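You operate a simulated robot arm through the tools that you are given. There is no shell and no other tool.

You run a simulated robot arm. Do the job below in one go: nothing can be reset, and whatever is moved stays where it is left.

## Task
Start the red pump on red jug one at the rate on its card.
Fine: strainer tube into that jug, tube clamp open and rate set before you switch on.

It is judged by the outcome, as a careful person would: the job done as asked, and still so three seconds after it is handed in. It fails if anything else is knocked over, pushed out of place, dropped, spilled or broken.

## Robot
A 7-joint arm with a two-finger parallel gripper, fixed in place. Base frame: the origin is on the floor under the middle of its stand, x ahead of it, y to its left, z up. Lengths are in mm, angles in degrees, forces in N, time in s.
It reaches about 906 mm from its shoulder. Its first joint turns from -166.0 to 166.0 degrees. Payload 3.43 kg.
Tool frame: the origin (TCP) lies between the finger pads and is the grasp point; the fingertips stand 30 mm ahead of it; z points along the fingers, y is the line along which they close. The gripper opens to 94 mm. The fingers are 28 mm wide and 10 mm thick; the gripper's body (50 by 96 mm) begins 55 mm behind the TCP.
Orientation is that of the tool frame in the base frame, as [roll, pitch, yaw] about the fixed x, y, z axes, in that order (R = Rz(yaw) Ry(pitch) Rx(roll)). With the fingers straight down and closing along the base's y, the tool's x points along the base's -x, its y along +y and its z along -z.

## Interface
- The arm moves only by the tool play_rows. Its argument "rows" is a list that holds one entry, the list of rows, each a list of 7 numbers: the turn, a rotation vector about the tool's x, y, z in units of 4 degrees (1.0 is 4 degrees), then the shift along the tool's x, y, z in units of 20 mm (1.0 is 20 mm), then the opening, from 0 (shut) to 1 (fully open). In form: [[[ax, ay, az, tx, ty, tz, fingers], ...]]. A call has 1 to 20 rows; each row shifts and turns the commanded pose from where the row before left it, along the tool's axes as they then stand. A call with a number of a shift or a turn outside -1 to 1 is refused whole. Rows are played at 5 a second. More than 50 mm and 8.6 degrees between two rows, or a gripper value outside its range, and nothing of the call is played. A pose out of reach is approached as far as the arm can. The call stops where the force on the tool passes 40 N (or 10 N more than at its start, if that is more) or the arm is blocked; 0.2 s more then pass. The fingers move at their own pace (about 108 mm/s each) and stop on an object; they squeeze with about 28 N. The grip force told is the motor's: it shows also when the fingers shut on nothing. Time passes only in rows, and 0.2 s behind the last, so rows that do not move let the fingers close. The reply holds the time, the measured pose of the TCP, the force on the tool along the base axes, the opening and the grip force, in the units named above and with some noise, with the torque about the TCP (base axes, N m) and any sound that the robot's microphone picked up.
- Cameras (640 x 400 px; columns grow to the right, rows downward): "scene" is fixed at [51, 649.9, 1594.2]; the picture's right is [-0.65, -0.76, 0.00], its down [-0.40, 0.35, -0.85] and it looks along [0.64, -0.55, -0.53] (base axes); focal length 312 px, centre (320, 200). "wrist" rides on the gripper at [76, 14, -103] in the tool frame; the picture's right is [-0.18, 0.98, 0.00], its down [-0.75, -0.14, -0.64] and it looks along [-0.63, -0.12, 0.77] (tool axes); focal length 243 px, centre (320, 200). There is no depth. A picture from a camera that has moved, and an enlarged one, comes with that camera's place and axes in the base frame and with its lens.
- grab_frame(camera): a new picture of that camera. It takes no simulated time.
- lift_body(by): moves the trunk up (or, below 0, down) by that many mm; the arm rides with it, the base frame stays. It gives what a move gives, with no picture.
- enlarge(camera, box): a new picture of the part [left, top, right, bottom] of that camera's present view, enlarged. It takes no simulated time.
- job_done(): hands the job in; it is judged then, once.

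Places have to be worked out from the pictures, the camera data and where the tool is seen. Open the gripper and draw the arm clear of the work before you hand the job in, unless the task says otherwise.

The tools are called as a command line: name --argument value ..., lists and objects as JSON in quotes. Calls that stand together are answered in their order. play_rows: Moves the arm, as the interface text tells. Its arguments: {"type":"object","properties":{"rows":{"type":"array","items":{"type":"array","items":{"type":"array","items":{"type":"number"}}}}},"required":["rows"]} The other tools are called the same way: lift_body (by) moves the trunk up or down; grab_frame (camera) takes a picture; enlarge (camera, box) takes an enlarged picture of a part of a camera's view; job_done () hands the job in.

At the start:

```text
t: 0.0
ee_pos: [454.8, -96.1, 1399.1]
tool_rot: [-180.0, 0.1, -180.0]
ft_force: [0.4, -0.7, -0.5]
ft_torque: [-0.02, 0.0, -0.02]
width: 94.0
grip_force: 0.1
trunk travel left (down, up): [-225.0, 365.0]
```

scene: 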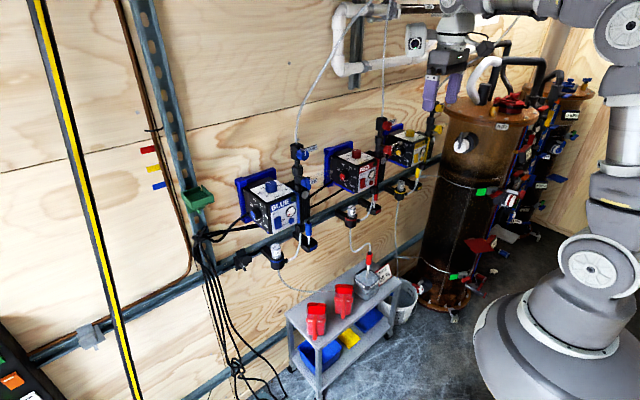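
wrist: 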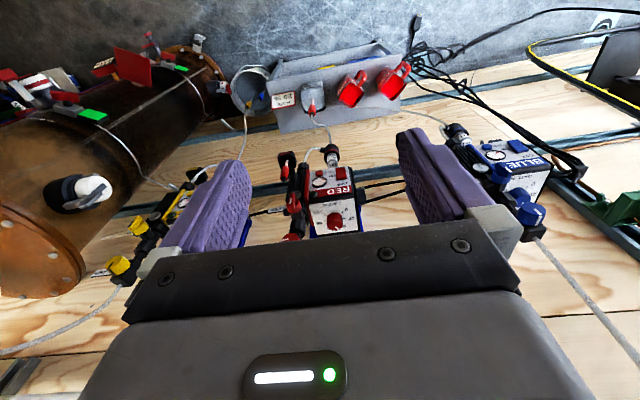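

I start by looking closely at the pumps, the cart and the jugs, before any motion.

enlarge --camera "scene" --box '[280, 110, 440, 210]'

enlarge --camera "scene" --box '[270, 230, 430, 330]'

enlarge --camera "wrist" --box '[240, 50, 440, 175]'

enlarge --camera "wrist" --box '[260, 140, 400, 250]'

```text
4.00 times, centred on (360, 160) of scene
camera zoom: at [51.0, 649.9, 1594.2], right [-0.65, -0.76, 0.0], down [-0.4, 0.35, -0.85], along [0.64, -0.55, -0.53], focal length 1247 px, centre (160, 360)
```

zoom: 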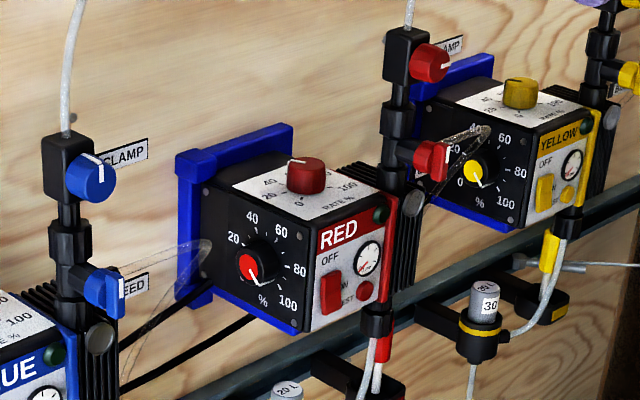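

```text
4.00 times, centred on (350, 280) of scene
camera zoom: at [51.0, 649.9, 1594.2], right [-0.65, -0.76, 0.0], down [-0.4, 0.35, -0.85], along [0.64, -0.55, -0.53], focal length 1247 px, centre (200, -120)
```

zoom: 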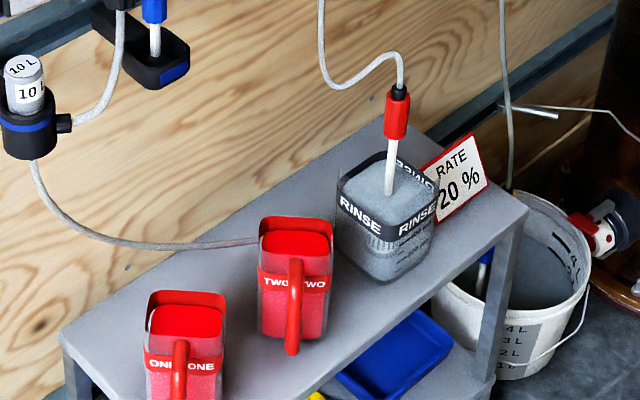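

```text
3.20 times, centred on (340, 112) of wrist
camera zoom: at [378.2, -83.1, 1502.2], right [0.18, 0.98, 0.0], down [0.75, -0.14, 0.64], along [0.63, -0.12, -0.77], focal length 776 px, centre (256, 480)
```

zoom: 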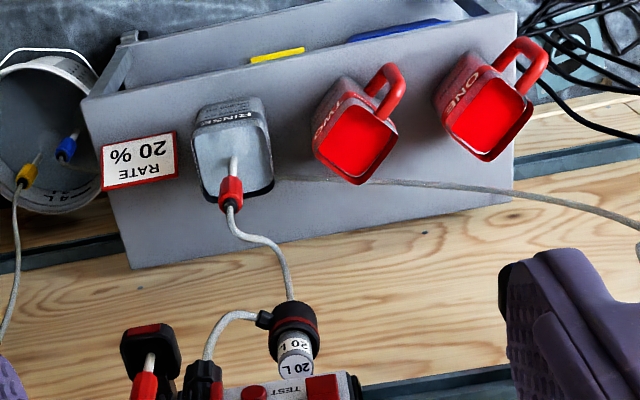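

```text
3.64 times, centred on (330, 195) of wrist
camera zoom: at [378.2, -83.1, 1502.2], right [0.18, 0.98, 0.0], down [0.75, -0.14, 0.64], along [0.63, -0.12, -0.77], focal length 882 px, centre (284, 218)
```

zoom: 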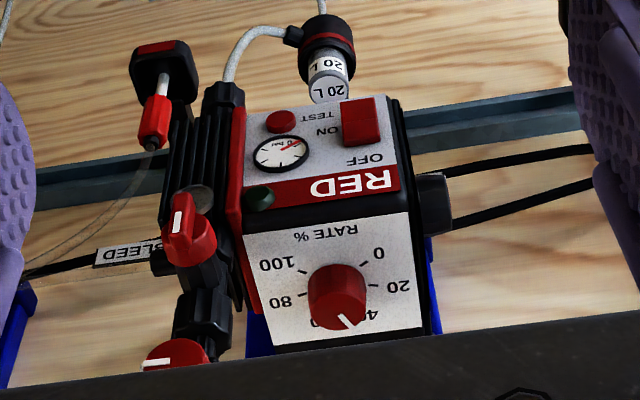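

I look closer at the dials, the valves and labels, and the cards.

enlarge --camera "scene" --box '[325, 145, 385, 195]'

enlarge --camera "scene" --box '[365, 110, 415, 160]'

enlarge --camera "scene" --box '[280, 135, 330, 185]'

enlarge --camera "scene" --box '[330, 180, 410, 260]'

enlarge --camera "wrist" --box '[280, 140, 370, 200]'

enlarge --camera "wrist" --box '[280, 190, 370, 245]'

```text
8.00 times, centred on (355, 170) of scene
camera zoom: at [51.0, 649.9, 1594.2], right [-0.65, -0.76, 0.0], down [-0.4, 0.35, -0.85], along [0.64, -0.55, -0.53], focal length 2494 px, centre (40, 440)
```

zoom: 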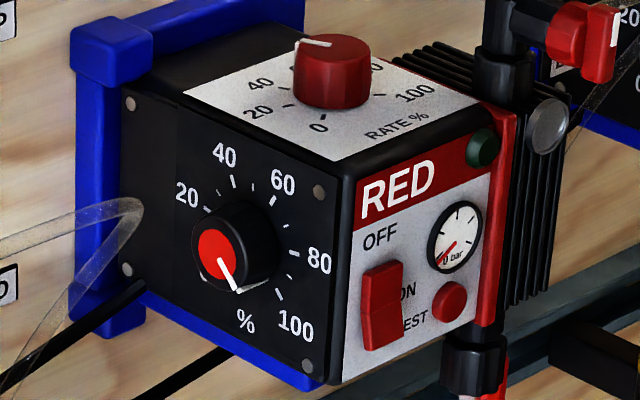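

```text
8.00 times, centred on (390, 135) of scene
camera zoom: at [51.0, 649.9, 1594.2], right [-0.65, -0.76, 0.0], down [-0.4, 0.35, -0.85], along [0.64, -0.55, -0.53], focal length 2494 px, centre (-240, 720)
```

zoom: 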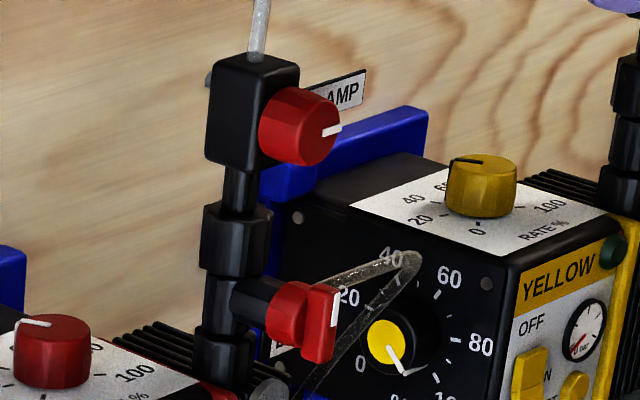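

```text
8.00 times, centred on (305, 160) of scene
camera zoom: at [51.0, 649.9, 1594.2], right [-0.65, -0.76, 0.0], down [-0.4, 0.35, -0.85], along [0.64, -0.55, -0.53], focal length 2494 px, centre (440, 520)
```

zoom: 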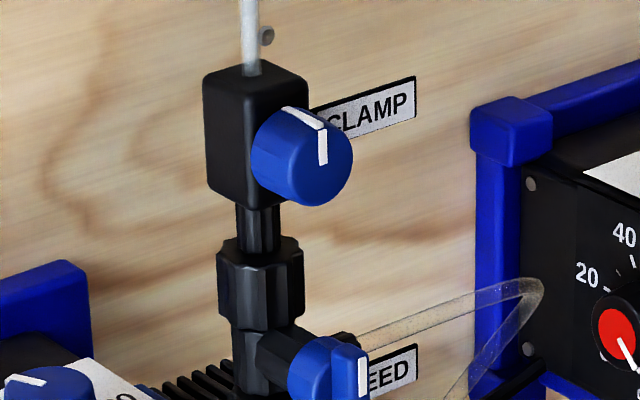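

```text
5.00 times, centred on (370, 220) of scene
camera zoom: at [51.0, 649.9, 1594.2], right [-0.65, -0.76, 0.0], down [-0.4, 0.35, -0.85], along [0.64, -0.55, -0.53], focal length 1559 px, centre (70, 100)
```

zoom: 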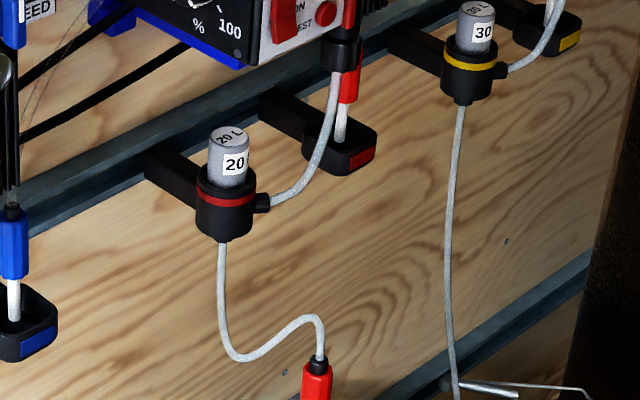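

```text
6.67 times, centred on (325, 170) of wrist
camera zoom: at [378.2, -83.1, 1502.2], right [0.18, 0.98, 0.0], down [0.75, -0.14, 0.64], along [0.63, -0.12, -0.77], focal length 1618 px, centre (287, 400)
```

zoom: 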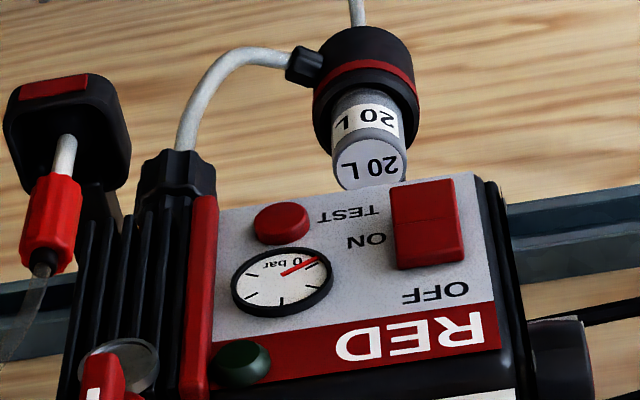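

```text
7.11 times, centred on (325, 218) of wrist
camera zoom: at [378.2, -83.1, 1502.2], right [0.18, 0.98, 0.0], down [0.75, -0.14, 0.64], along [0.63, -0.12, -0.77], focal length 1725 px, centre (284, 76)
```

zoom: 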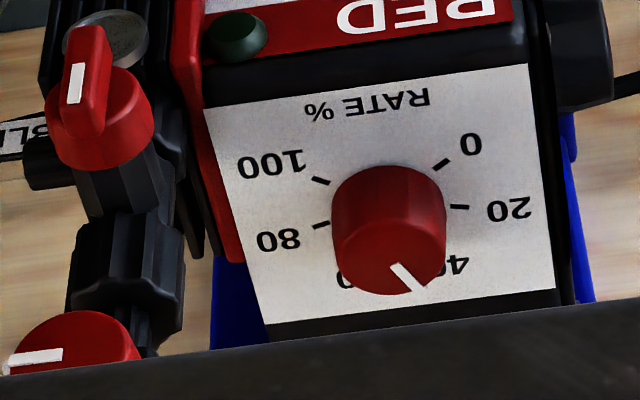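

The red rate dial sits between 40 and 60, the card reads 20 %, and the strainer is in the RINSE jug. I compare the other clamps (yellow, blue) to learn which pointer position means open.

enlarge --camera "scene" --box '[405, 85, 455, 135]'

enlarge --camera "wrist" --box '[90, 160, 240, 300]'

enlarge --camera "wrist" --box '[430, 110, 570, 250]'

enlarge --camera "scene" --box '[365, 185, 465, 325]'

enlarge --camera "scene" --box '[340, 230, 400, 310]'

enlarge --camera "scene" --box '[290, 270, 370, 350]'

```text
8.00 times, centred on (430, 110) of scene
camera zoom: at [51.0, 649.9, 1594.2], right [-0.65, -0.76, 0.0], down [-0.4, 0.35, -0.85], along [0.64, -0.55, -0.53], focal length 2494 px, centre (-560, 920)
```

zoom: 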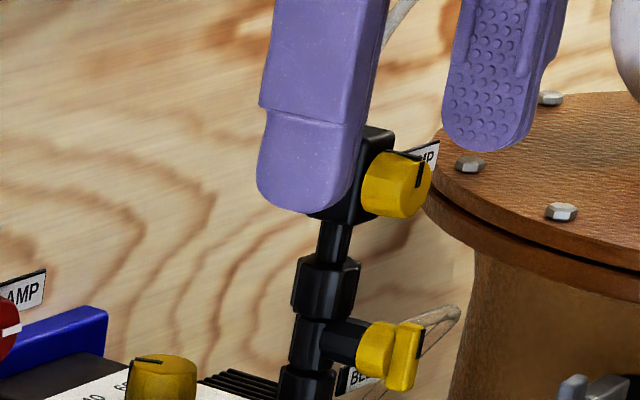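

```text
2.86 times, centred on (165, 230) of wrist
camera zoom: at [378.2, -83.1, 1502.2], right [0.18, 0.98, 0.0], down [0.75, -0.14, 0.64], along [0.63, -0.12, -0.77], focal length 693 px, centre (763, 114)
```

zoom: 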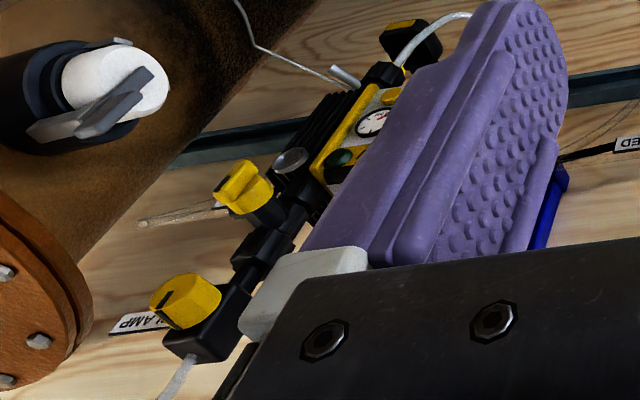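

```text
2.86 times, centred on (500, 180) of wrist
camera zoom: at [378.2, -83.1, 1502.2], right [0.18, 0.98, 0.0], down [0.75, -0.14, 0.64], along [0.63, -0.12, -0.77], focal length 693 px, centre (-194, 257)
```

zoom: 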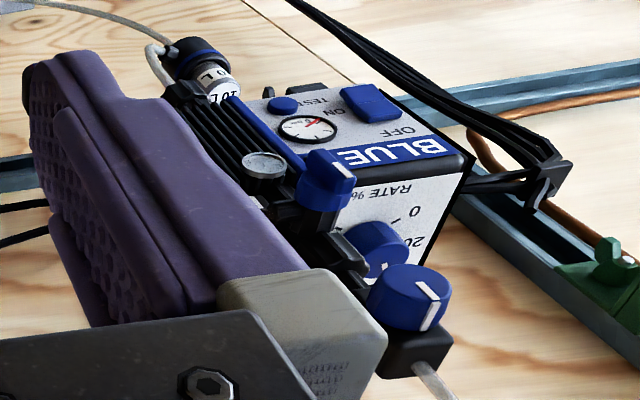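

```text
2.86 times, centred on (415, 255) of scene
camera zoom: at [51.0, 649.9, 1594.2], right [-0.65, -0.76, 0.0], down [-0.4, 0.35, -0.85], along [0.64, -0.55, -0.53], focal length 891 px, centre (49, 43)
```

zoom: 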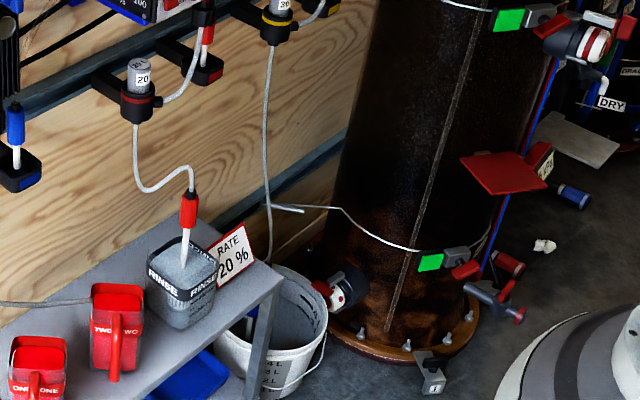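

```text
5.00 times, centred on (370, 270) of scene
camera zoom: at [51.0, 649.9, 1594.2], right [-0.65, -0.76, 0.0], down [-0.4, 0.35, -0.85], along [0.64, -0.55, -0.53], focal length 1559 px, centre (70, -150)
```

zoom: 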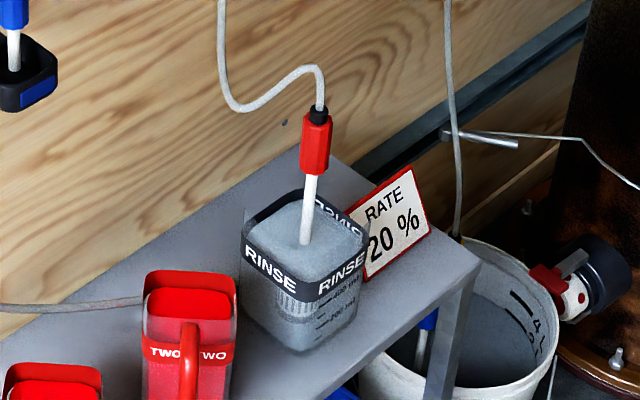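

```text
5.00 times, centred on (330, 310) of scene
camera zoom: at [51.0, 649.9, 1594.2], right [-0.65, -0.76, 0.0], down [-0.4, 0.35, -0.85], along [0.64, -0.55, -0.53], focal length 1559 px, centre (270, -350)
```

zoom: 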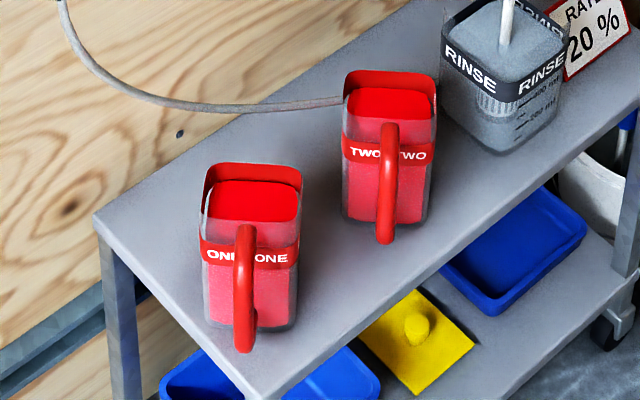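

The blue and yellow clamps point up along the tube while the red one lies across it, so red looks closed, but I want a closer look. I move the tool somewhat forward and right toward the red clamp, still pointing down, well above the pump.

play_rows --rows '[[[0, 0, 0, -0.3, -0.57, 0.4, 1], [0, 0, 0, -0.3, -0.57, 0.4, 1], [0, 0, 0, -0.3, -0.57, 0.4, 1], [0, 0, 0, -0.3, -0.57, 0.4, 1], [0, 0, 0, -0.3, -0.57, 0.4, 1], [0, 0, 0, -0.3, -0.57, 0.4, 1], [0, 0, 0, -0.3, -0.57, 0.4, 1], [0, 0, 0, -0.3, -0.57, 0.4, 1]]]'

grab_frame --camera "wrist"

grab_frame --camera "scene"

```text
t: 1.8
ee_pos: [504.9, -187.5, 1336.7]
tool_rot: [-180.0, 0.0, -180.0]
ft_force: [-0.7, 0.5, 0.1]
ft_torque: [0.0, -0.02, 0.01]
width: 94.2
grip_force: 0.0
trunk travel left (down, up): [-225.0, 365.0]
```

```text
taken
camera wrist: at [428.3, -174.1, 1438.9], right [0.18, 0.98, 0.0], down [0.75, -0.14, 0.64], along [0.63, -0.12, -0.77], focal length 243 px, centre (320, 200)
```

wrist: 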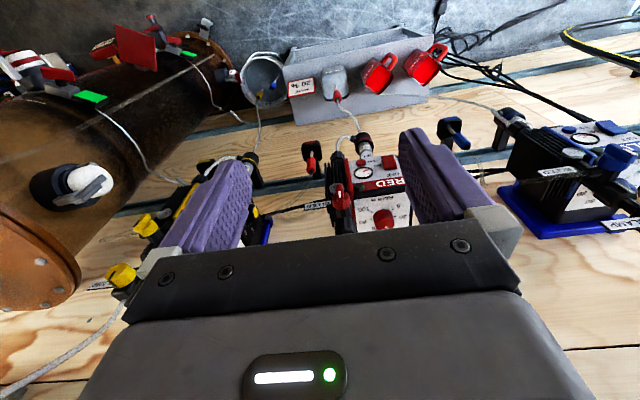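

```text
taken
```

scene: 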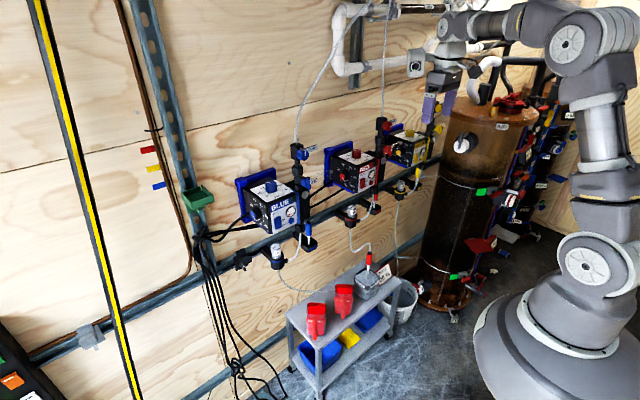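

The arm moves as told. Now I pitch the tool up toward horizontal (fingers toward the wall) in place, half way first.

play_rows --rows '[[[0, -1, 0, 0, 0, 0, 1], [0, -1, 0, 0, 0, 0, 1], [0, -1, 0, 0, 0, 0, 1], [0, -1, 0, 0, 0, 0, 1], [0, -1, 0, 0, 0, 0, 1], [0, -1, 0, 0, 0, 0, 1], [0, -1, 0, 0, 0, 0, 1], [0, -1, 0, 0, 0, 0, 1], [0, -1, 0, 0, 0, 0, 1], [0, -1, 0, 0, 0, 0, 1], [0, -1, 0, 0, 0, 0, 1]]]'

grab_frame --camera "wrist"

grab_frame --camera "scene"

```text
t: 4.2
ee_pos: [501.8, -188.9, 1335.2]
tool_rot: [-180.0, 44.1, 179.9]
ft_force: [-0.1, 0.2, -0.5]
ft_torque: [0.01, 0.04, 0.01]
width: 93.9
grip_force: 0.0
trunk travel left (down, up): [-225.0, 365.0]
```

```text
taken
camera wrist: at [376.0, -174.8, 1356.6], right [0.13, 0.98, 0.13], down [0.09, -0.14, 0.99], along [0.99, -0.12, -0.11], focal length 243 px, centre (320, 200)
```

wrist: 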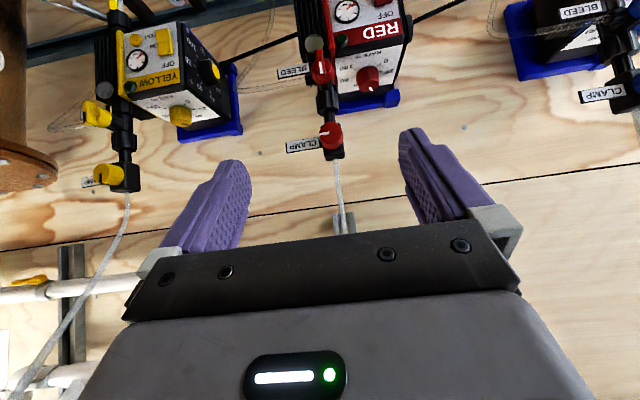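

```text
taken
```

scene: 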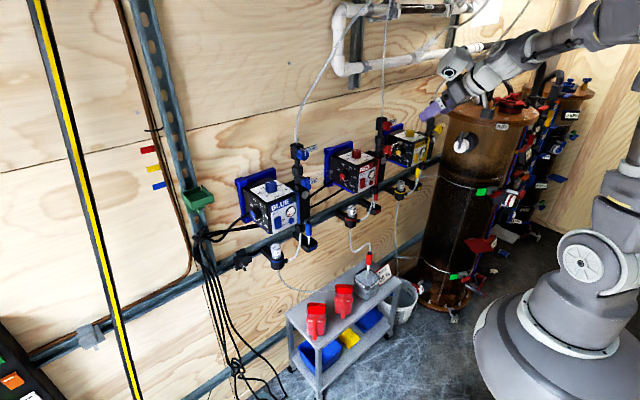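

At 45° the wrist camera sees the clamps with labels; I enlarge the red, yellow and blue clamps.

enlarge --camera "wrist" --box '[270, 60, 390, 180]'

enlarge --camera "wrist" --box '[300, 115, 350, 165]'

enlarge --camera "wrist" --box '[70, 90, 170, 200]'

enlarge --camera "wrist" --box '[330, 0, 420, 120]'

```text
3.33 times, centred on (330, 120) of wrist
camera zoom: at [376.0, -174.8, 1356.6], right [0.13, 0.98, 0.13], down [0.09, -0.14, 0.99], along [0.99, -0.12, -0.11], focal length 809 px, centre (287, 467)
```

zoom: 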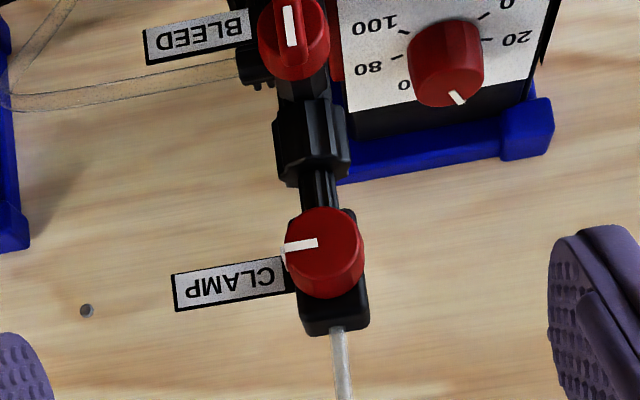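

```text
8.00 times, centred on (325, 140) of wrist
camera zoom: at [376.0, -174.8, 1356.6], right [0.13, 0.98, 0.13], down [0.09, -0.14, 0.99], along [0.99, -0.12, -0.11], focal length 1941 px, centre (280, 680)
```

zoom: 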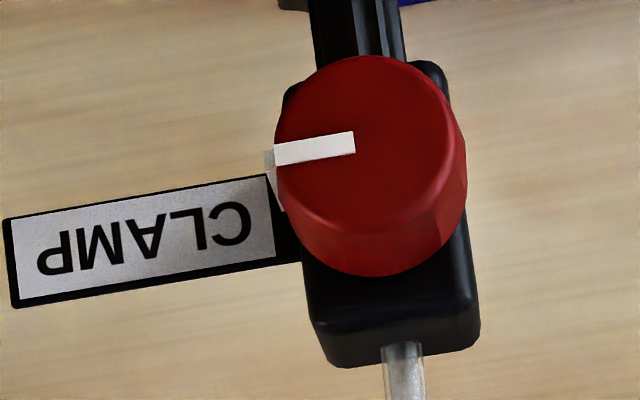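

```text
3.64 times, centred on (120, 145) of wrist
camera zoom: at [376.0, -174.8, 1356.6], right [0.13, 0.98, 0.13], down [0.09, -0.14, 0.99], along [0.99, -0.12, -0.11], focal length 882 px, centre (1047, 400)
```

zoom: 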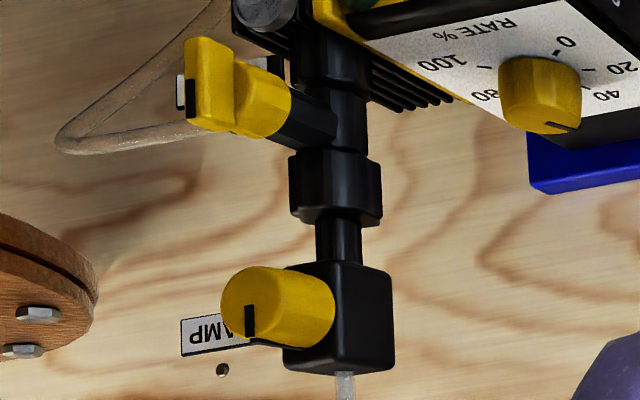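

```text
3.33 times, centred on (375, 60) of wrist
camera zoom: at [376.0, -174.8, 1356.6], right [0.13, 0.98, 0.13], down [0.09, -0.14, 0.99], along [0.99, -0.12, -0.11], focal length 809 px, centre (137, 667)
```

zoom: 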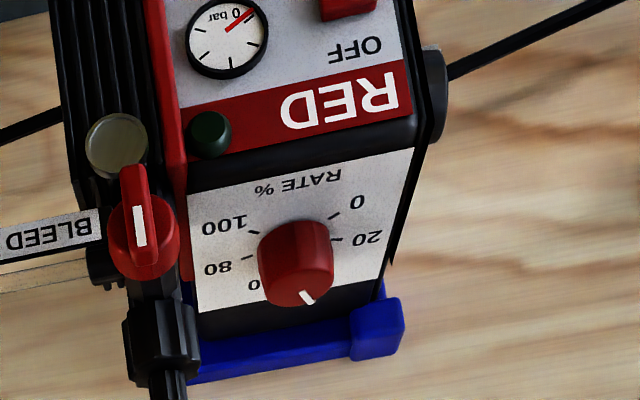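

The red clamp points across its tube (closed), while the others point up along the tube, so it must turn a quarter turn counter-clockwise. I pitch the tool the rest of the way to horizontal.

play_rows --rows '[[[0, -1, 0, 0, 0, 0, 1], [0, -1, 0, 0, 0, 0, 1], [0, -1, 0, 0, 0, 0, 1], [0, -1, 0, 0, 0, 0, 1], [0, -1, 0, 0, 0, 0, 1], [0, -1, 0, 0, 0, 0, 1], [0, -1, 0, 0, 0, 0, 1], [0, -1, 0, 0, 0, 0, 1], [0, -1, 0, 0, 0, 0, 1], [0, -1, 0, 0, 0, 0, 1], [0, -1, 0, 0, 0, 0, 1], [0, -0.5, 0, 0, 0, 0, 1]]]'

grab_frame --camera "wrist"

grab_frame --camera "scene"

```text
t: 6.8
ee_pos: [503.3, -187.7, 1336.8]
tool_rot: [-11.0, 90.0, -11.1]
ft_force: [0.1, 0.1, -0.4]
ft_torque: [0.02, 0.01, -0.01]
width: 93.9
grip_force: 0.2
trunk travel left (down, up): [-225.0, 365.0]
```

```text
taken
camera wrist: at [400.1, -174.4, 1259.3], right [0.0, 0.98, 0.18], down [-0.64, -0.14, 0.75], along [0.77, -0.12, 0.63], focal length 243 px, centre (320, 200)
```

wrist: 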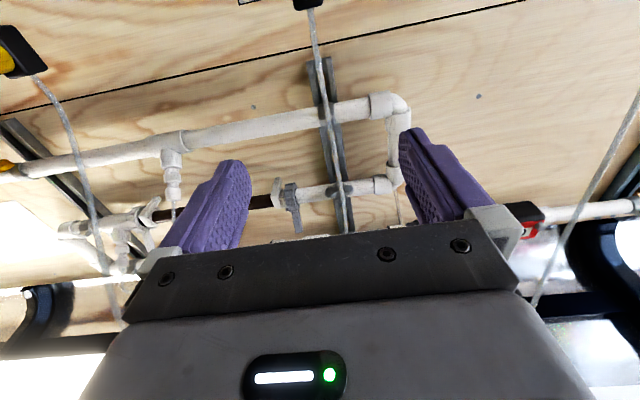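

```text
taken
```

scene: 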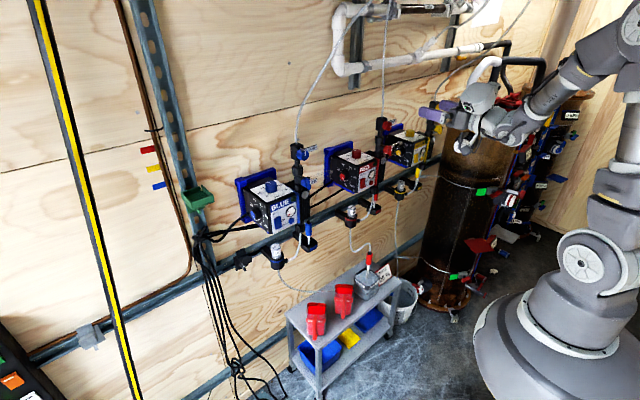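

Tool is now horizontal, pointing at the wall. I estimate the clamp knob's face at about [670, -187, 1246]; I lower 91 mm and go forward to x≈600 and look again.

play_rows --rows '[[[0, 0, 0, 0.91, 0, 0.3, 1], [0, 0, 0, 0.91, 0, 0.3, 1], [0, 0, 0, 0.91, 0, 0.3, 1], [0, 0, 0, 0.91, 0, 0.3, 1], [0, 0, 0, 0.91, 0, 0.3, 1], [0, 0, 0, 0, 0, 0.8, 1], [0, 0, 0, 0, 0, 0.8, 1], [0, 0, 0, 0, 0, 0.8, 1]]]'

grab_frame --camera "wrist"

grab_frame --camera "scene"

```text
t: 8.6
ee_pos: [579.7, -187.9, 1243.6]
tool_rot: [170.5, 90.0, 170.4]
ft_force: [-0.2, 0.1, 1.0]
ft_torque: [-0.01, -0.01, 0.0]
width: 93.8
grip_force: 0.2
trunk travel left (down, up): [-225.0, 365.0]
```

```text
taken
camera wrist: at [476.4, -173.6, 1167.4], right [0.0, 0.98, 0.18], down [-0.64, -0.14, 0.75], along [0.77, -0.12, 0.63], focal length 243 px, centre (320, 200)
```

wrist: 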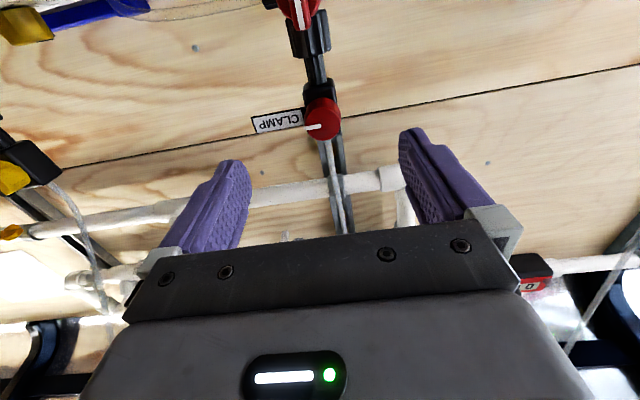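

```text
taken
```

scene: 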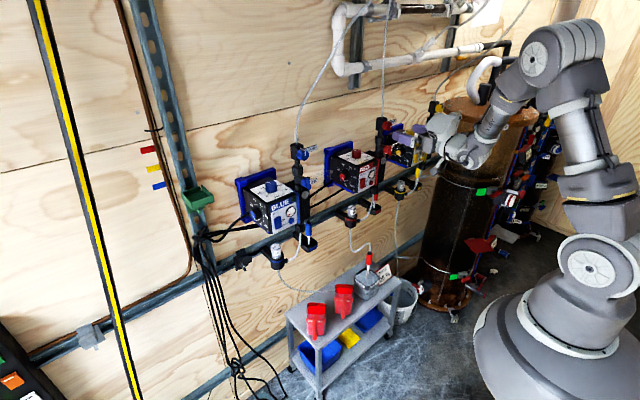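

Clear path so far. I enlarge the clamp to refine its location relative to the fingers.

enlarge --camera "wrist" --box '[280, 80, 370, 160]'

enlarge --camera "scene" --box '[360, 100, 440, 180]'

```text
5.00 times, centred on (325, 120) of wrist
camera zoom: at [476.4, -173.6, 1167.4], right [0.0, 0.98, 0.18], down [-0.64, -0.14, 0.75], along [0.77, -0.12, 0.63], focal length 1213 px, centre (295, 600)
```

zoom: 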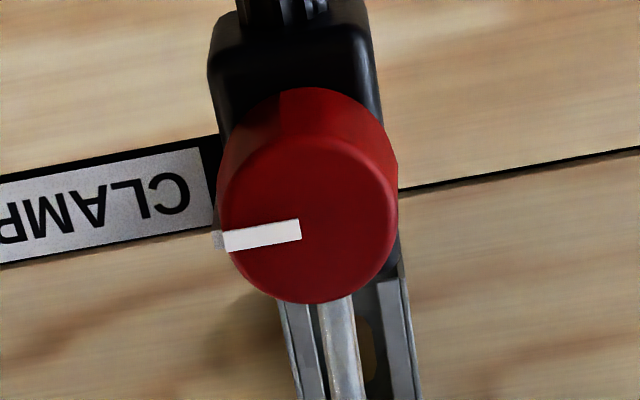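

```text
5.00 times, centred on (400, 140) of scene
camera zoom: at [51.0, 649.9, 1594.2], right [-0.65, -0.76, 0.0], down [-0.4, 0.35, -0.85], along [0.64, -0.55, -0.53], focal length 1559 px, centre (-80, 500)
```

zoom: 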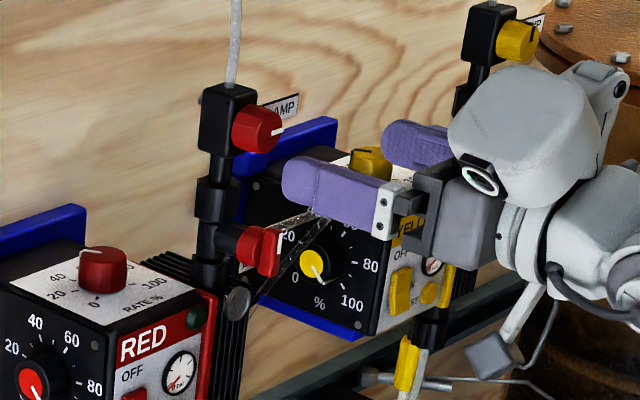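

The two wrist views agree: clamp face centre ≈ [667, -186.5, 1245.6], diameter ~29 mm, depth to x≈695. I advance so the pads straddle the knob (TCP x≈660), then check.

play_rows --rows '[[[0, 0, 0, -0.1, 0.07, 0.8, 1], [0, 0, 0, 0, 0, 0.8, 1], [0, 0, 0, 0, 0, 0.8, 1], [0, 0, 0, 0, 0, 0.8, 1], [0, 0, 0, 0, 0, 0.8, 1], [0, 0, 0, 0, 0, 0, 1]]]'

grab_frame --camera "wrist"

enlarge --camera "scene" --box '[360, 100, 440, 180]'

```text
t: 10.0
ee_pos: [658.3, -187.2, 1246.3]
tool_rot: [80.6, 89.9, 80.5]
ft_force: [0.1, 0.8, -1.5]
ft_torque: [0.01, 0.02, 0.03]
width: 94.2
grip_force: 0.0
trunk travel left (down, up): [-225.0, 365.0]
```

```text
taken
camera wrist: at [557.2, -173.7, 1169.5], right [0.0, 0.98, 0.18], down [-0.64, -0.14, 0.75], along [0.77, -0.12, 0.63], focal length 243 px, centre (320, 200)
```

wrist: 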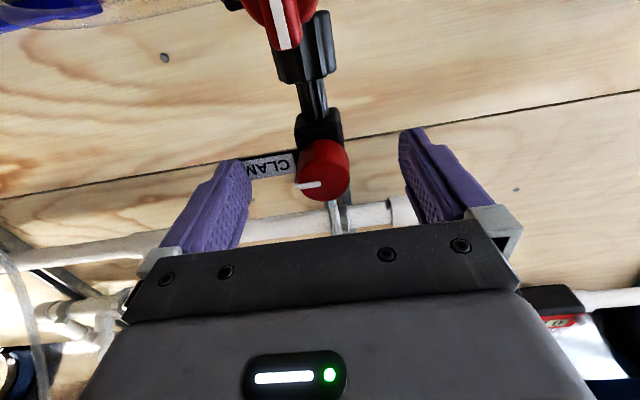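

```text
5.00 times, centred on (400, 140) of scene
camera zoom: at [51.0, 649.9, 1594.2], right [-0.65, -0.76, 0.0], down [-0.4, 0.35, -0.85], along [0.64, -0.55, -0.53], focal length 1559 px, centre (-80, 500)
```

zoom: 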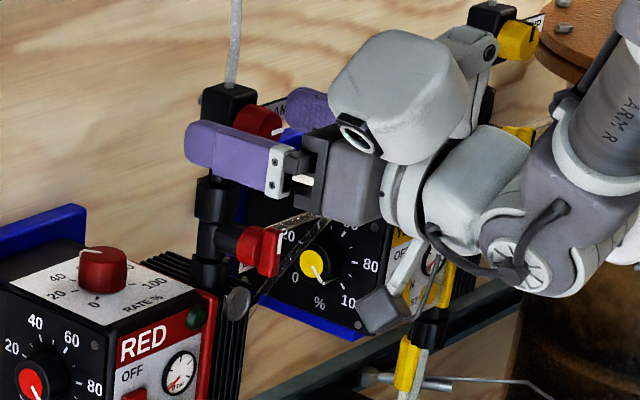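

The knob lies centred between the fingers. I close on it and check the grip.

play_rows --rows '[[[0, 0, 0, 0, 0, 0, 0.5], [0, 0, 0, 0, 0, 0, 0.2], [0, 0, 0, 0, 0, 0, 0.1], [0, 0, 0, 0, 0, 0, 0], [0, 0, 0, 0, 0, 0, 0]]]'

grab_frame --camera "wrist"

enlarge --camera "scene" --box '[360, 100, 440, 180]'

```text
t: 11.2
ee_pos: [659.4, -185.2, 1245.5]
tool_rot: [-109.4, 90.0, -109.4]
ft_force: [-1.3, 8.3, -1.9]
ft_torque: [0.02, -0.19, 0.46]
width: 28.9
grip_force: 44.9
trunk travel left (down, up): [-225.0, 365.0]
```

```text
taken
camera wrist: at [557.1, -171.8, 1169.4], right [0.0, 0.98, 0.18], down [-0.64, -0.14, 0.75], along [0.77, -0.12, 0.63], focal length 243 px, centre (320, 200)
```

wrist: 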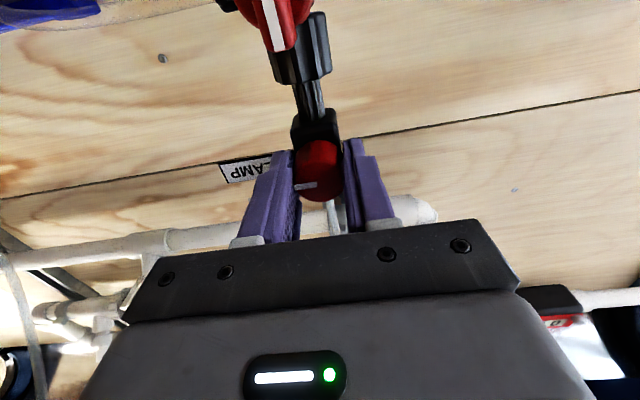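

```text
5.00 times, centred on (400, 140) of scene
camera zoom: at [51.0, 649.9, 1594.2], right [-0.65, -0.76, 0.0], down [-0.4, 0.35, -0.85], along [0.64, -0.55, -0.53], focal length 1559 px, centre (-80, 500)
```

zoom: 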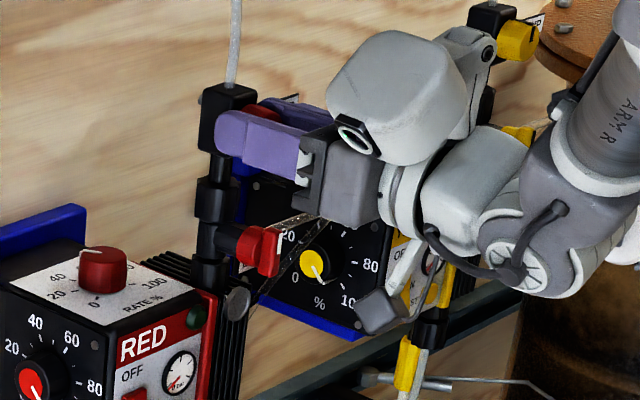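

Firm grip at 28.9 mm, a small side load of 8 N in y which I relieve by 1.5 mm. Then I turn -20° about the tool axis (counter-clockwise seen from the robot) and check.

play_rows --rows '[[[0, 0, 0, 0, 0.07, 0, 0], [0, 0, -1, 0, 0, 0, 0], [0, 0, -1, 0, 0, 0, 0], [0, 0, -1, 0, 0, 0, 0], [0, 0, -1, 0, 0, 0, 0], [0, 0, -1, 0, 0, 0, 0], [0, 0, 0, 0, 0, 0, 0]]]'

grab_frame --camera "wrist"

```text
t: 12.8
ee_pos: [660.2, -185.5, 1249.9]
tool_rot: [-89.1, 69.9, -89.3]
ft_force: [2.5, 3.9, 15.2]
ft_torque: [2.37, -0.42, 0.16]
width: 38.7
grip_force: 46.0
trunk travel left (down, up): [-225.0, 365.0]
```

```text
taken
camera wrist: at [557.6, -198.1, 1172.0], right [0.0, 0.99, -0.16], down [-0.65, 0.13, 0.75], along [0.76, 0.11, 0.64], focal length 243 px, centre (320, 200)
```

wrist: 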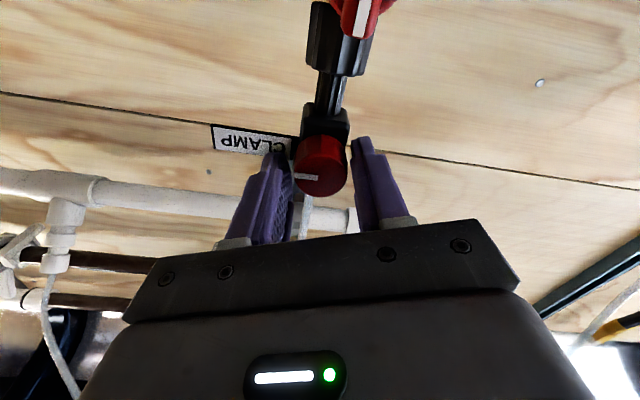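

The opening grew to 38.7 mm and there is 2.4 N·m of torque, yet the pointer still seems across: the fingers may be bearing on something other than the round knob. I stop and look closely.

enlarge --camera "wrist" --box '[270, 100, 370, 220]'

enlarge --camera "scene" --box '[370, 105, 430, 155]'

```text
3.33 times, centred on (320, 160) of wrist
camera zoom: at [557.6, -198.1, 1172.0], right [0.0, 0.99, -0.16], down [-0.65, 0.13, 0.75], along [0.76, 0.11, 0.64], focal length 809 px, centre (320, 333)
```

zoom: 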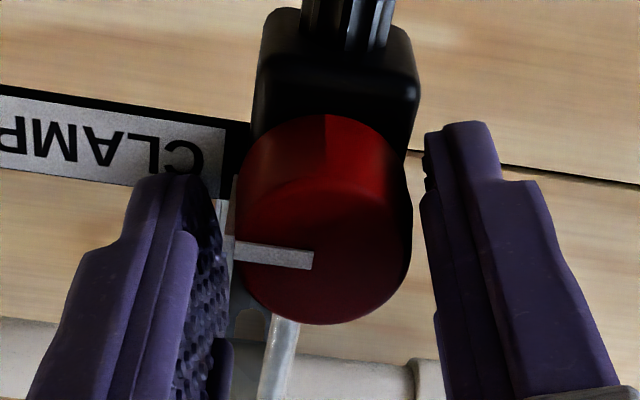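

```text
8.00 times, centred on (400, 130) of scene
camera zoom: at [51.0, 649.9, 1594.2], right [-0.65, -0.76, 0.0], down [-0.4, 0.35, -0.85], along [0.64, -0.55, -0.53], focal length 2494 px, centre (-320, 760)
```

zoom: 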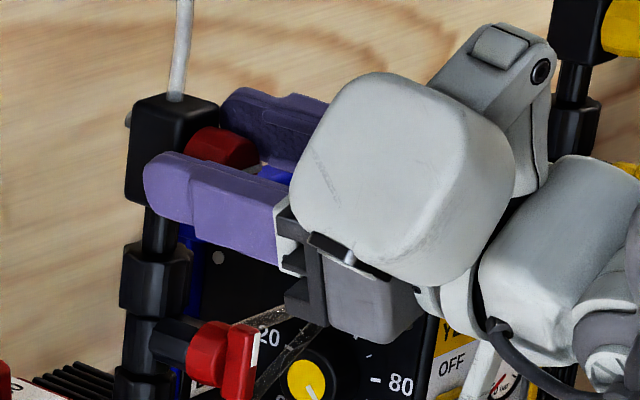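

The fingertips evidently overlapped the black block behind the knob (it is just as wide as the knob) and wedged on it. I open, turn back 20°, retreat 10 mm so only the knob is between the tips, and regrip.

play_rows --rows '[[[0, 0, 0, 0, 0, 0, 0.6], [0, 0, 0, 0, 0, 0, 0.6], [0, 0, 1, 0, 0, 0, 0.6], [0, 0, 1, 0, 0, -0.2, 0.6], [0, 0, 1, 0, 0, -0.2, 0.6], [0, 0, 1, 0, 0, -0.1, 0.6], [0, 0, 1, 0, 0, 0, 0.6], [0, 0, 0, 0, 0, 0, 0.6]]]'

enlarge --camera "wrist" --box '[240, 100, 400, 240]'

enlarge --camera "scene" --box '[370, 105, 430, 155]'

```text
t: 14.6
ee_pos: [651.0, -185.6, 1245.3]
tool_rot: [90.4, 89.9, 90.4]
ft_force: [0.2, 0.1, 0.3]
ft_torque: [0.0, 0.01, 0.02]
width: 56.4
grip_force: 0.0
trunk travel left (down, up): [-225.0, 365.0]
```

```text
2.86 times, centred on (320, 170) of wrist
camera zoom: at [547.6, -171.8, 1170.7], right [0.0, 0.98, 0.19], down [-0.64, -0.14, 0.75], along [0.77, -0.12, 0.63], focal length 693 px, centre (320, 286)
```

zoom: 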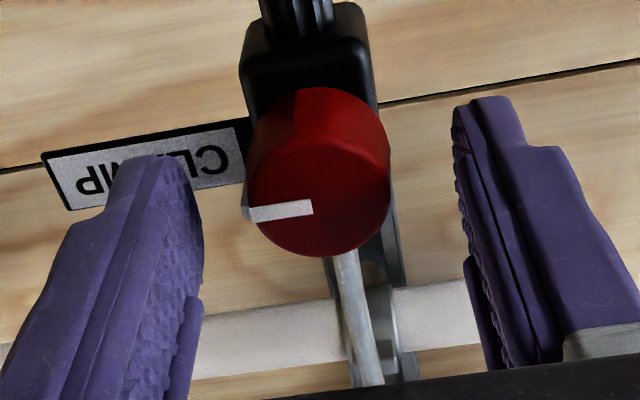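

```text
8.00 times, centred on (400, 130) of scene
camera zoom: at [51.0, 649.9, 1594.2], right [-0.65, -0.76, 0.0], down [-0.4, 0.35, -0.85], along [0.64, -0.55, -0.53], focal length 2494 px, centre (-320, 760)
```

zoom: 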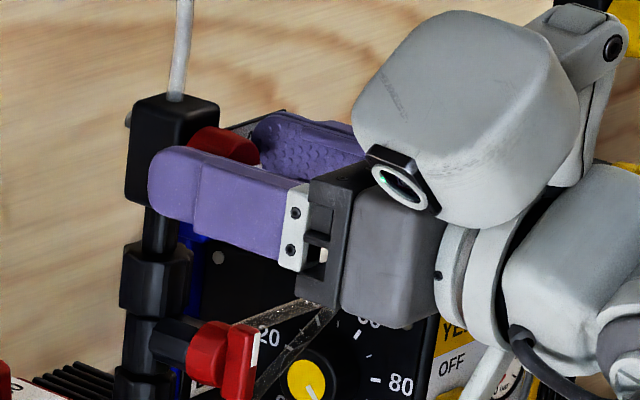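

Now the knob's back edge is at x≈687 and the fingertips at x≈681. I close again and turn -12° as a test.

play_rows --rows '[[[0, 0, 0, 0, 0, 0, 0.2], [0, 0, 0, 0, 0, 0, 0], [0, 0, 0, 0, 0, 0, 0], [0, 0, -1, 0, 0, 0, 0], [0, 0, -1, 0, 0, 0, 0], [0, 0, -1, 0, 0, 0, 0], [0, 0, 0, 0, 0, 0, 0]]]'

enlarge --camera "wrist" --box '[240, 100, 400, 240]'

```text
t: 16.2
ee_pos: [650.1, -184.4, 1247.4]
tool_rot: [-90.1, 77.9, -90.0]
ft_force: [0.2, 4.8, 1.5]
ft_torque: [0.01, 1.11, 0.03]
width: 28.9
grip_force: 45.3
trunk travel left (down, up): [-225.0, 365.0]
```

```text
2.86 times, centred on (320, 170) of wrist
camera zoom: at [547.6, -187.4, 1169.4], right [0.0, 1.0, -0.03], down [-0.64, 0.02, 0.77], along [0.77, 0.02, 0.64], focal length 693 px, centre (320, 286)
```

zoom: 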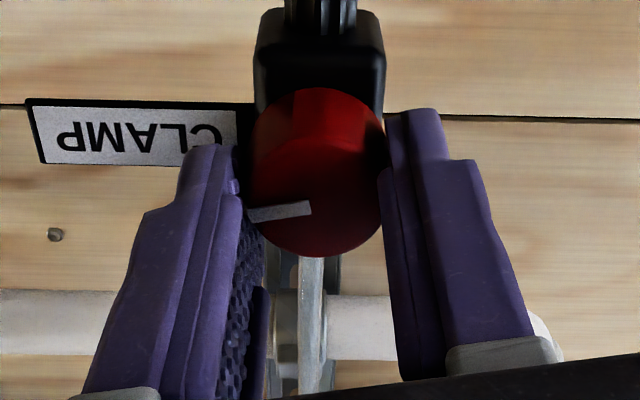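

The width stays 28.9 mm, torque about the turning axis is nearly zero and the pointer has begun to turn with the fingers. I continue another 40°.

play_rows --rows '[[[0, 0, -1, 0, 0.03, 0, 0], [0, 0, -1, 0, 0, 0, 0], [0, 0, -1, 0, 0, 0, 0], [0, 0, -1, 0, 0, 0, 0], [0, 0, -1, 0, 0, 0, 0], [0, 0, -1, 0, 0, 0, 0], [0, 0, -1, 0, 0, 0, 0], [0, 0, -1, 0, 0, 0, 0], [0, 0, -1, 0, 0, 0, 0], [0, 0, -1, 0, 0, 0, 0], [0, 0, 0, 0, 0, 0, 0]]]'

enlarge --camera "wrist" --box '[240, 100, 400, 240]'

grab_frame --camera "scene"

```text
t: 18.6
ee_pos: [648.8, -182.7, 1246.6]
tool_rot: [-90.2, 37.9, -90.2]
ft_force: [-5.5, 7.2, -5.3]
ft_torque: [0.0, -0.02, 0.56]
width: 29.0
grip_force: 45.4
trunk travel left (down, up): [-225.0, 365.0]
```

```text
2.86 times, centred on (320, 170) of wrist
camera zoom: at [547.5, -235.0, 1188.1], right [0.0, 0.75, -0.66], down [-0.64, 0.51, 0.58], along [0.77, 0.42, 0.48], focal length 693 px, centre (320, 286)
```

zoom: 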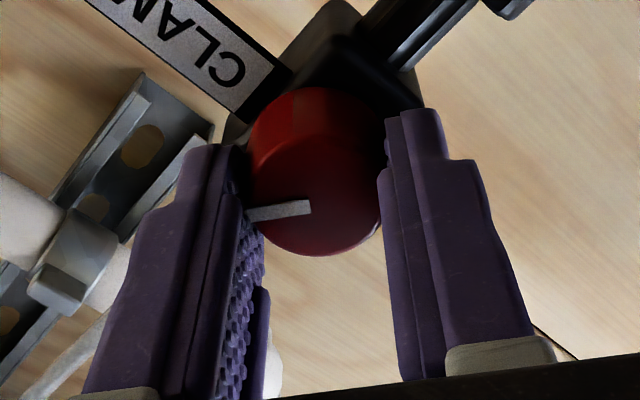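

```text
taken
```

scene: 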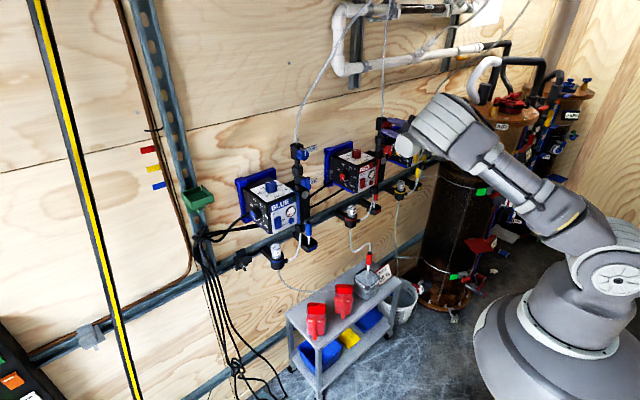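

The knob turns with the fingers. I finish the remaining 38° and check the pointer.

play_rows --rows '[[[0, 0, -1, 0, 0, 0, 0], [0, 0, -1, 0, 0, 0, 0], [0, 0, -1, 0, 0, 0, 0], [0, 0, -1, 0, 0, 0, 0], [0, 0, -1, 0, 0, 0, 0], [0, 0, -1, 0, 0, 0, 0], [0, 0, -1, 0, 0, 0, 0], [0, 0, -1, 0, 0, 0, 0], [0, 0, -1, 0, 0, 0, 0], [0, 0, -0.5, 0, 0, 0, 0], [0, 0, 0, 0, 0, 0, 0]]]'

enlarge --camera "wrist" --box '[240, 100, 400, 240]'

grab_frame --camera "scene"

```text
t: 19.3
ee_pos: [650.3, -183.6, 1246.1]
tool_rot: [-91.6, 28.8, -90.2]
ft_force: [-0.9, 6.6, -2.2]
ft_torque: [0.03, 0.3, 0.09]
width: 28.6
grip_force: 45.2
out of reach, approached as far as the arm can: row 2, 3
trunk travel left (down, up): [-225.0, 365.0]
stopped in row 3: the force on the tool passed its limit at 47 N (the readings are from after the stop); the commanded pose is now the measured one
```

```text
2.86 times, centred on (320, 170) of wrist
camera zoom: at [547.2, -244.3, 1199.7], right [-0.02, 0.64, -0.77], down [-0.63, 0.59, 0.5], along [0.77, 0.5, 0.39], focal length 693 px, centre (320, 286)
```

zoom: 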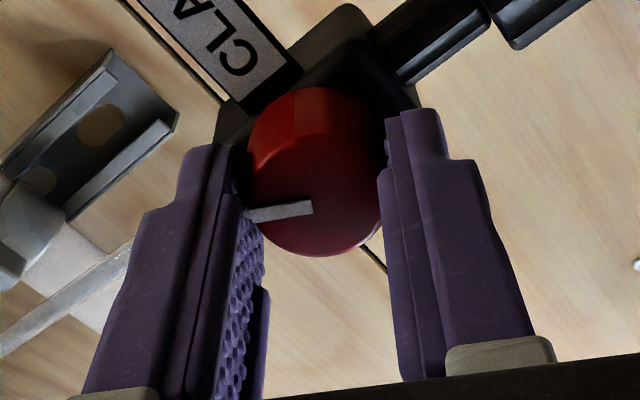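

```text
taken
```

scene: 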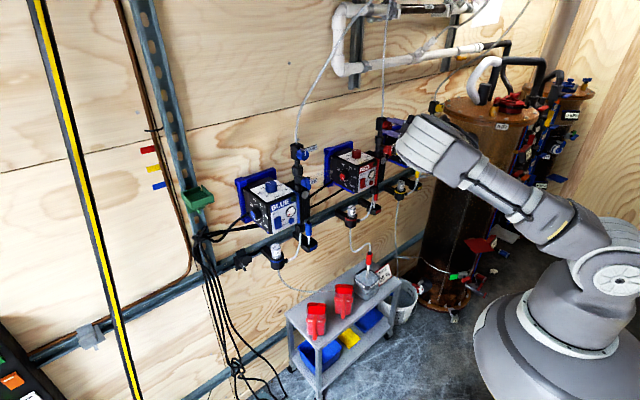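

The arm reached a joint limit at about -61° of roll; the clamp has turned ~60°. I open, retreat 30 mm, roll back +60°, to regrip for the rest.

play_rows --rows '[[[0, 0, 0, 0, 0, 0, 0.5], [0, 0, 0, 0, 0, 0, 0.5], [0, 0, 0, 0, 0, -0.75, 0.5], [0, 0, 0, 0, 0, -0.75, 0.5], [0, 0, 0, 0, 0, 0, 0.5]]]'

enlarge --camera "wrist" --box '[240, 60, 400, 200]'

enlarge --camera "scene" --box '[360, 100, 440, 180]'

```text
t: 20.5
ee_pos: [619.6, -185.8, 1245.8]
tool_rot: [-91.5, 28.9, -90.4]
ft_force: [0.1, 0.3, -0.9]
ft_torque: [-0.02, 0.01, 0.02]
width: 47.0
grip_force: 0.0
trunk travel left (down, up): [-225.0, 365.0]
```

```text
2.86 times, centred on (320, 130) of wrist
camera zoom: at [516.9, -246.8, 1199.5], right [-0.02, 0.64, -0.77], down [-0.63, 0.59, 0.5], along [0.77, 0.5, 0.39], focal length 693 px, centre (320, 400)
```

zoom: 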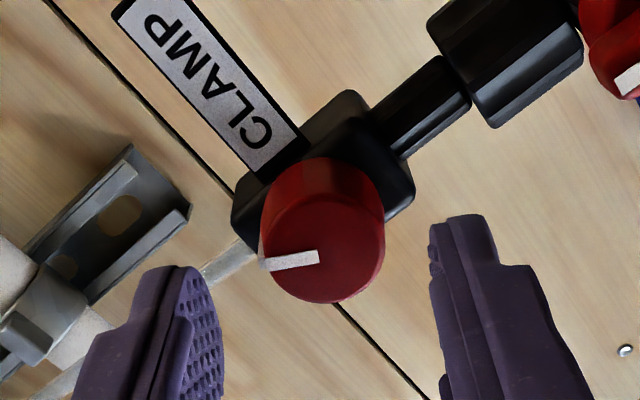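

```text
5.00 times, centred on (400, 140) of scene
camera zoom: at [51.0, 649.9, 1594.2], right [-0.65, -0.76, 0.0], down [-0.4, 0.35, -0.85], along [0.64, -0.55, -0.53], focal length 1559 px, centre (-80, 500)
```

zoom: 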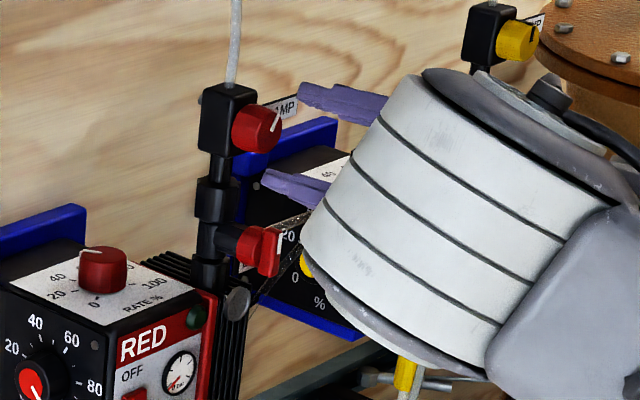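

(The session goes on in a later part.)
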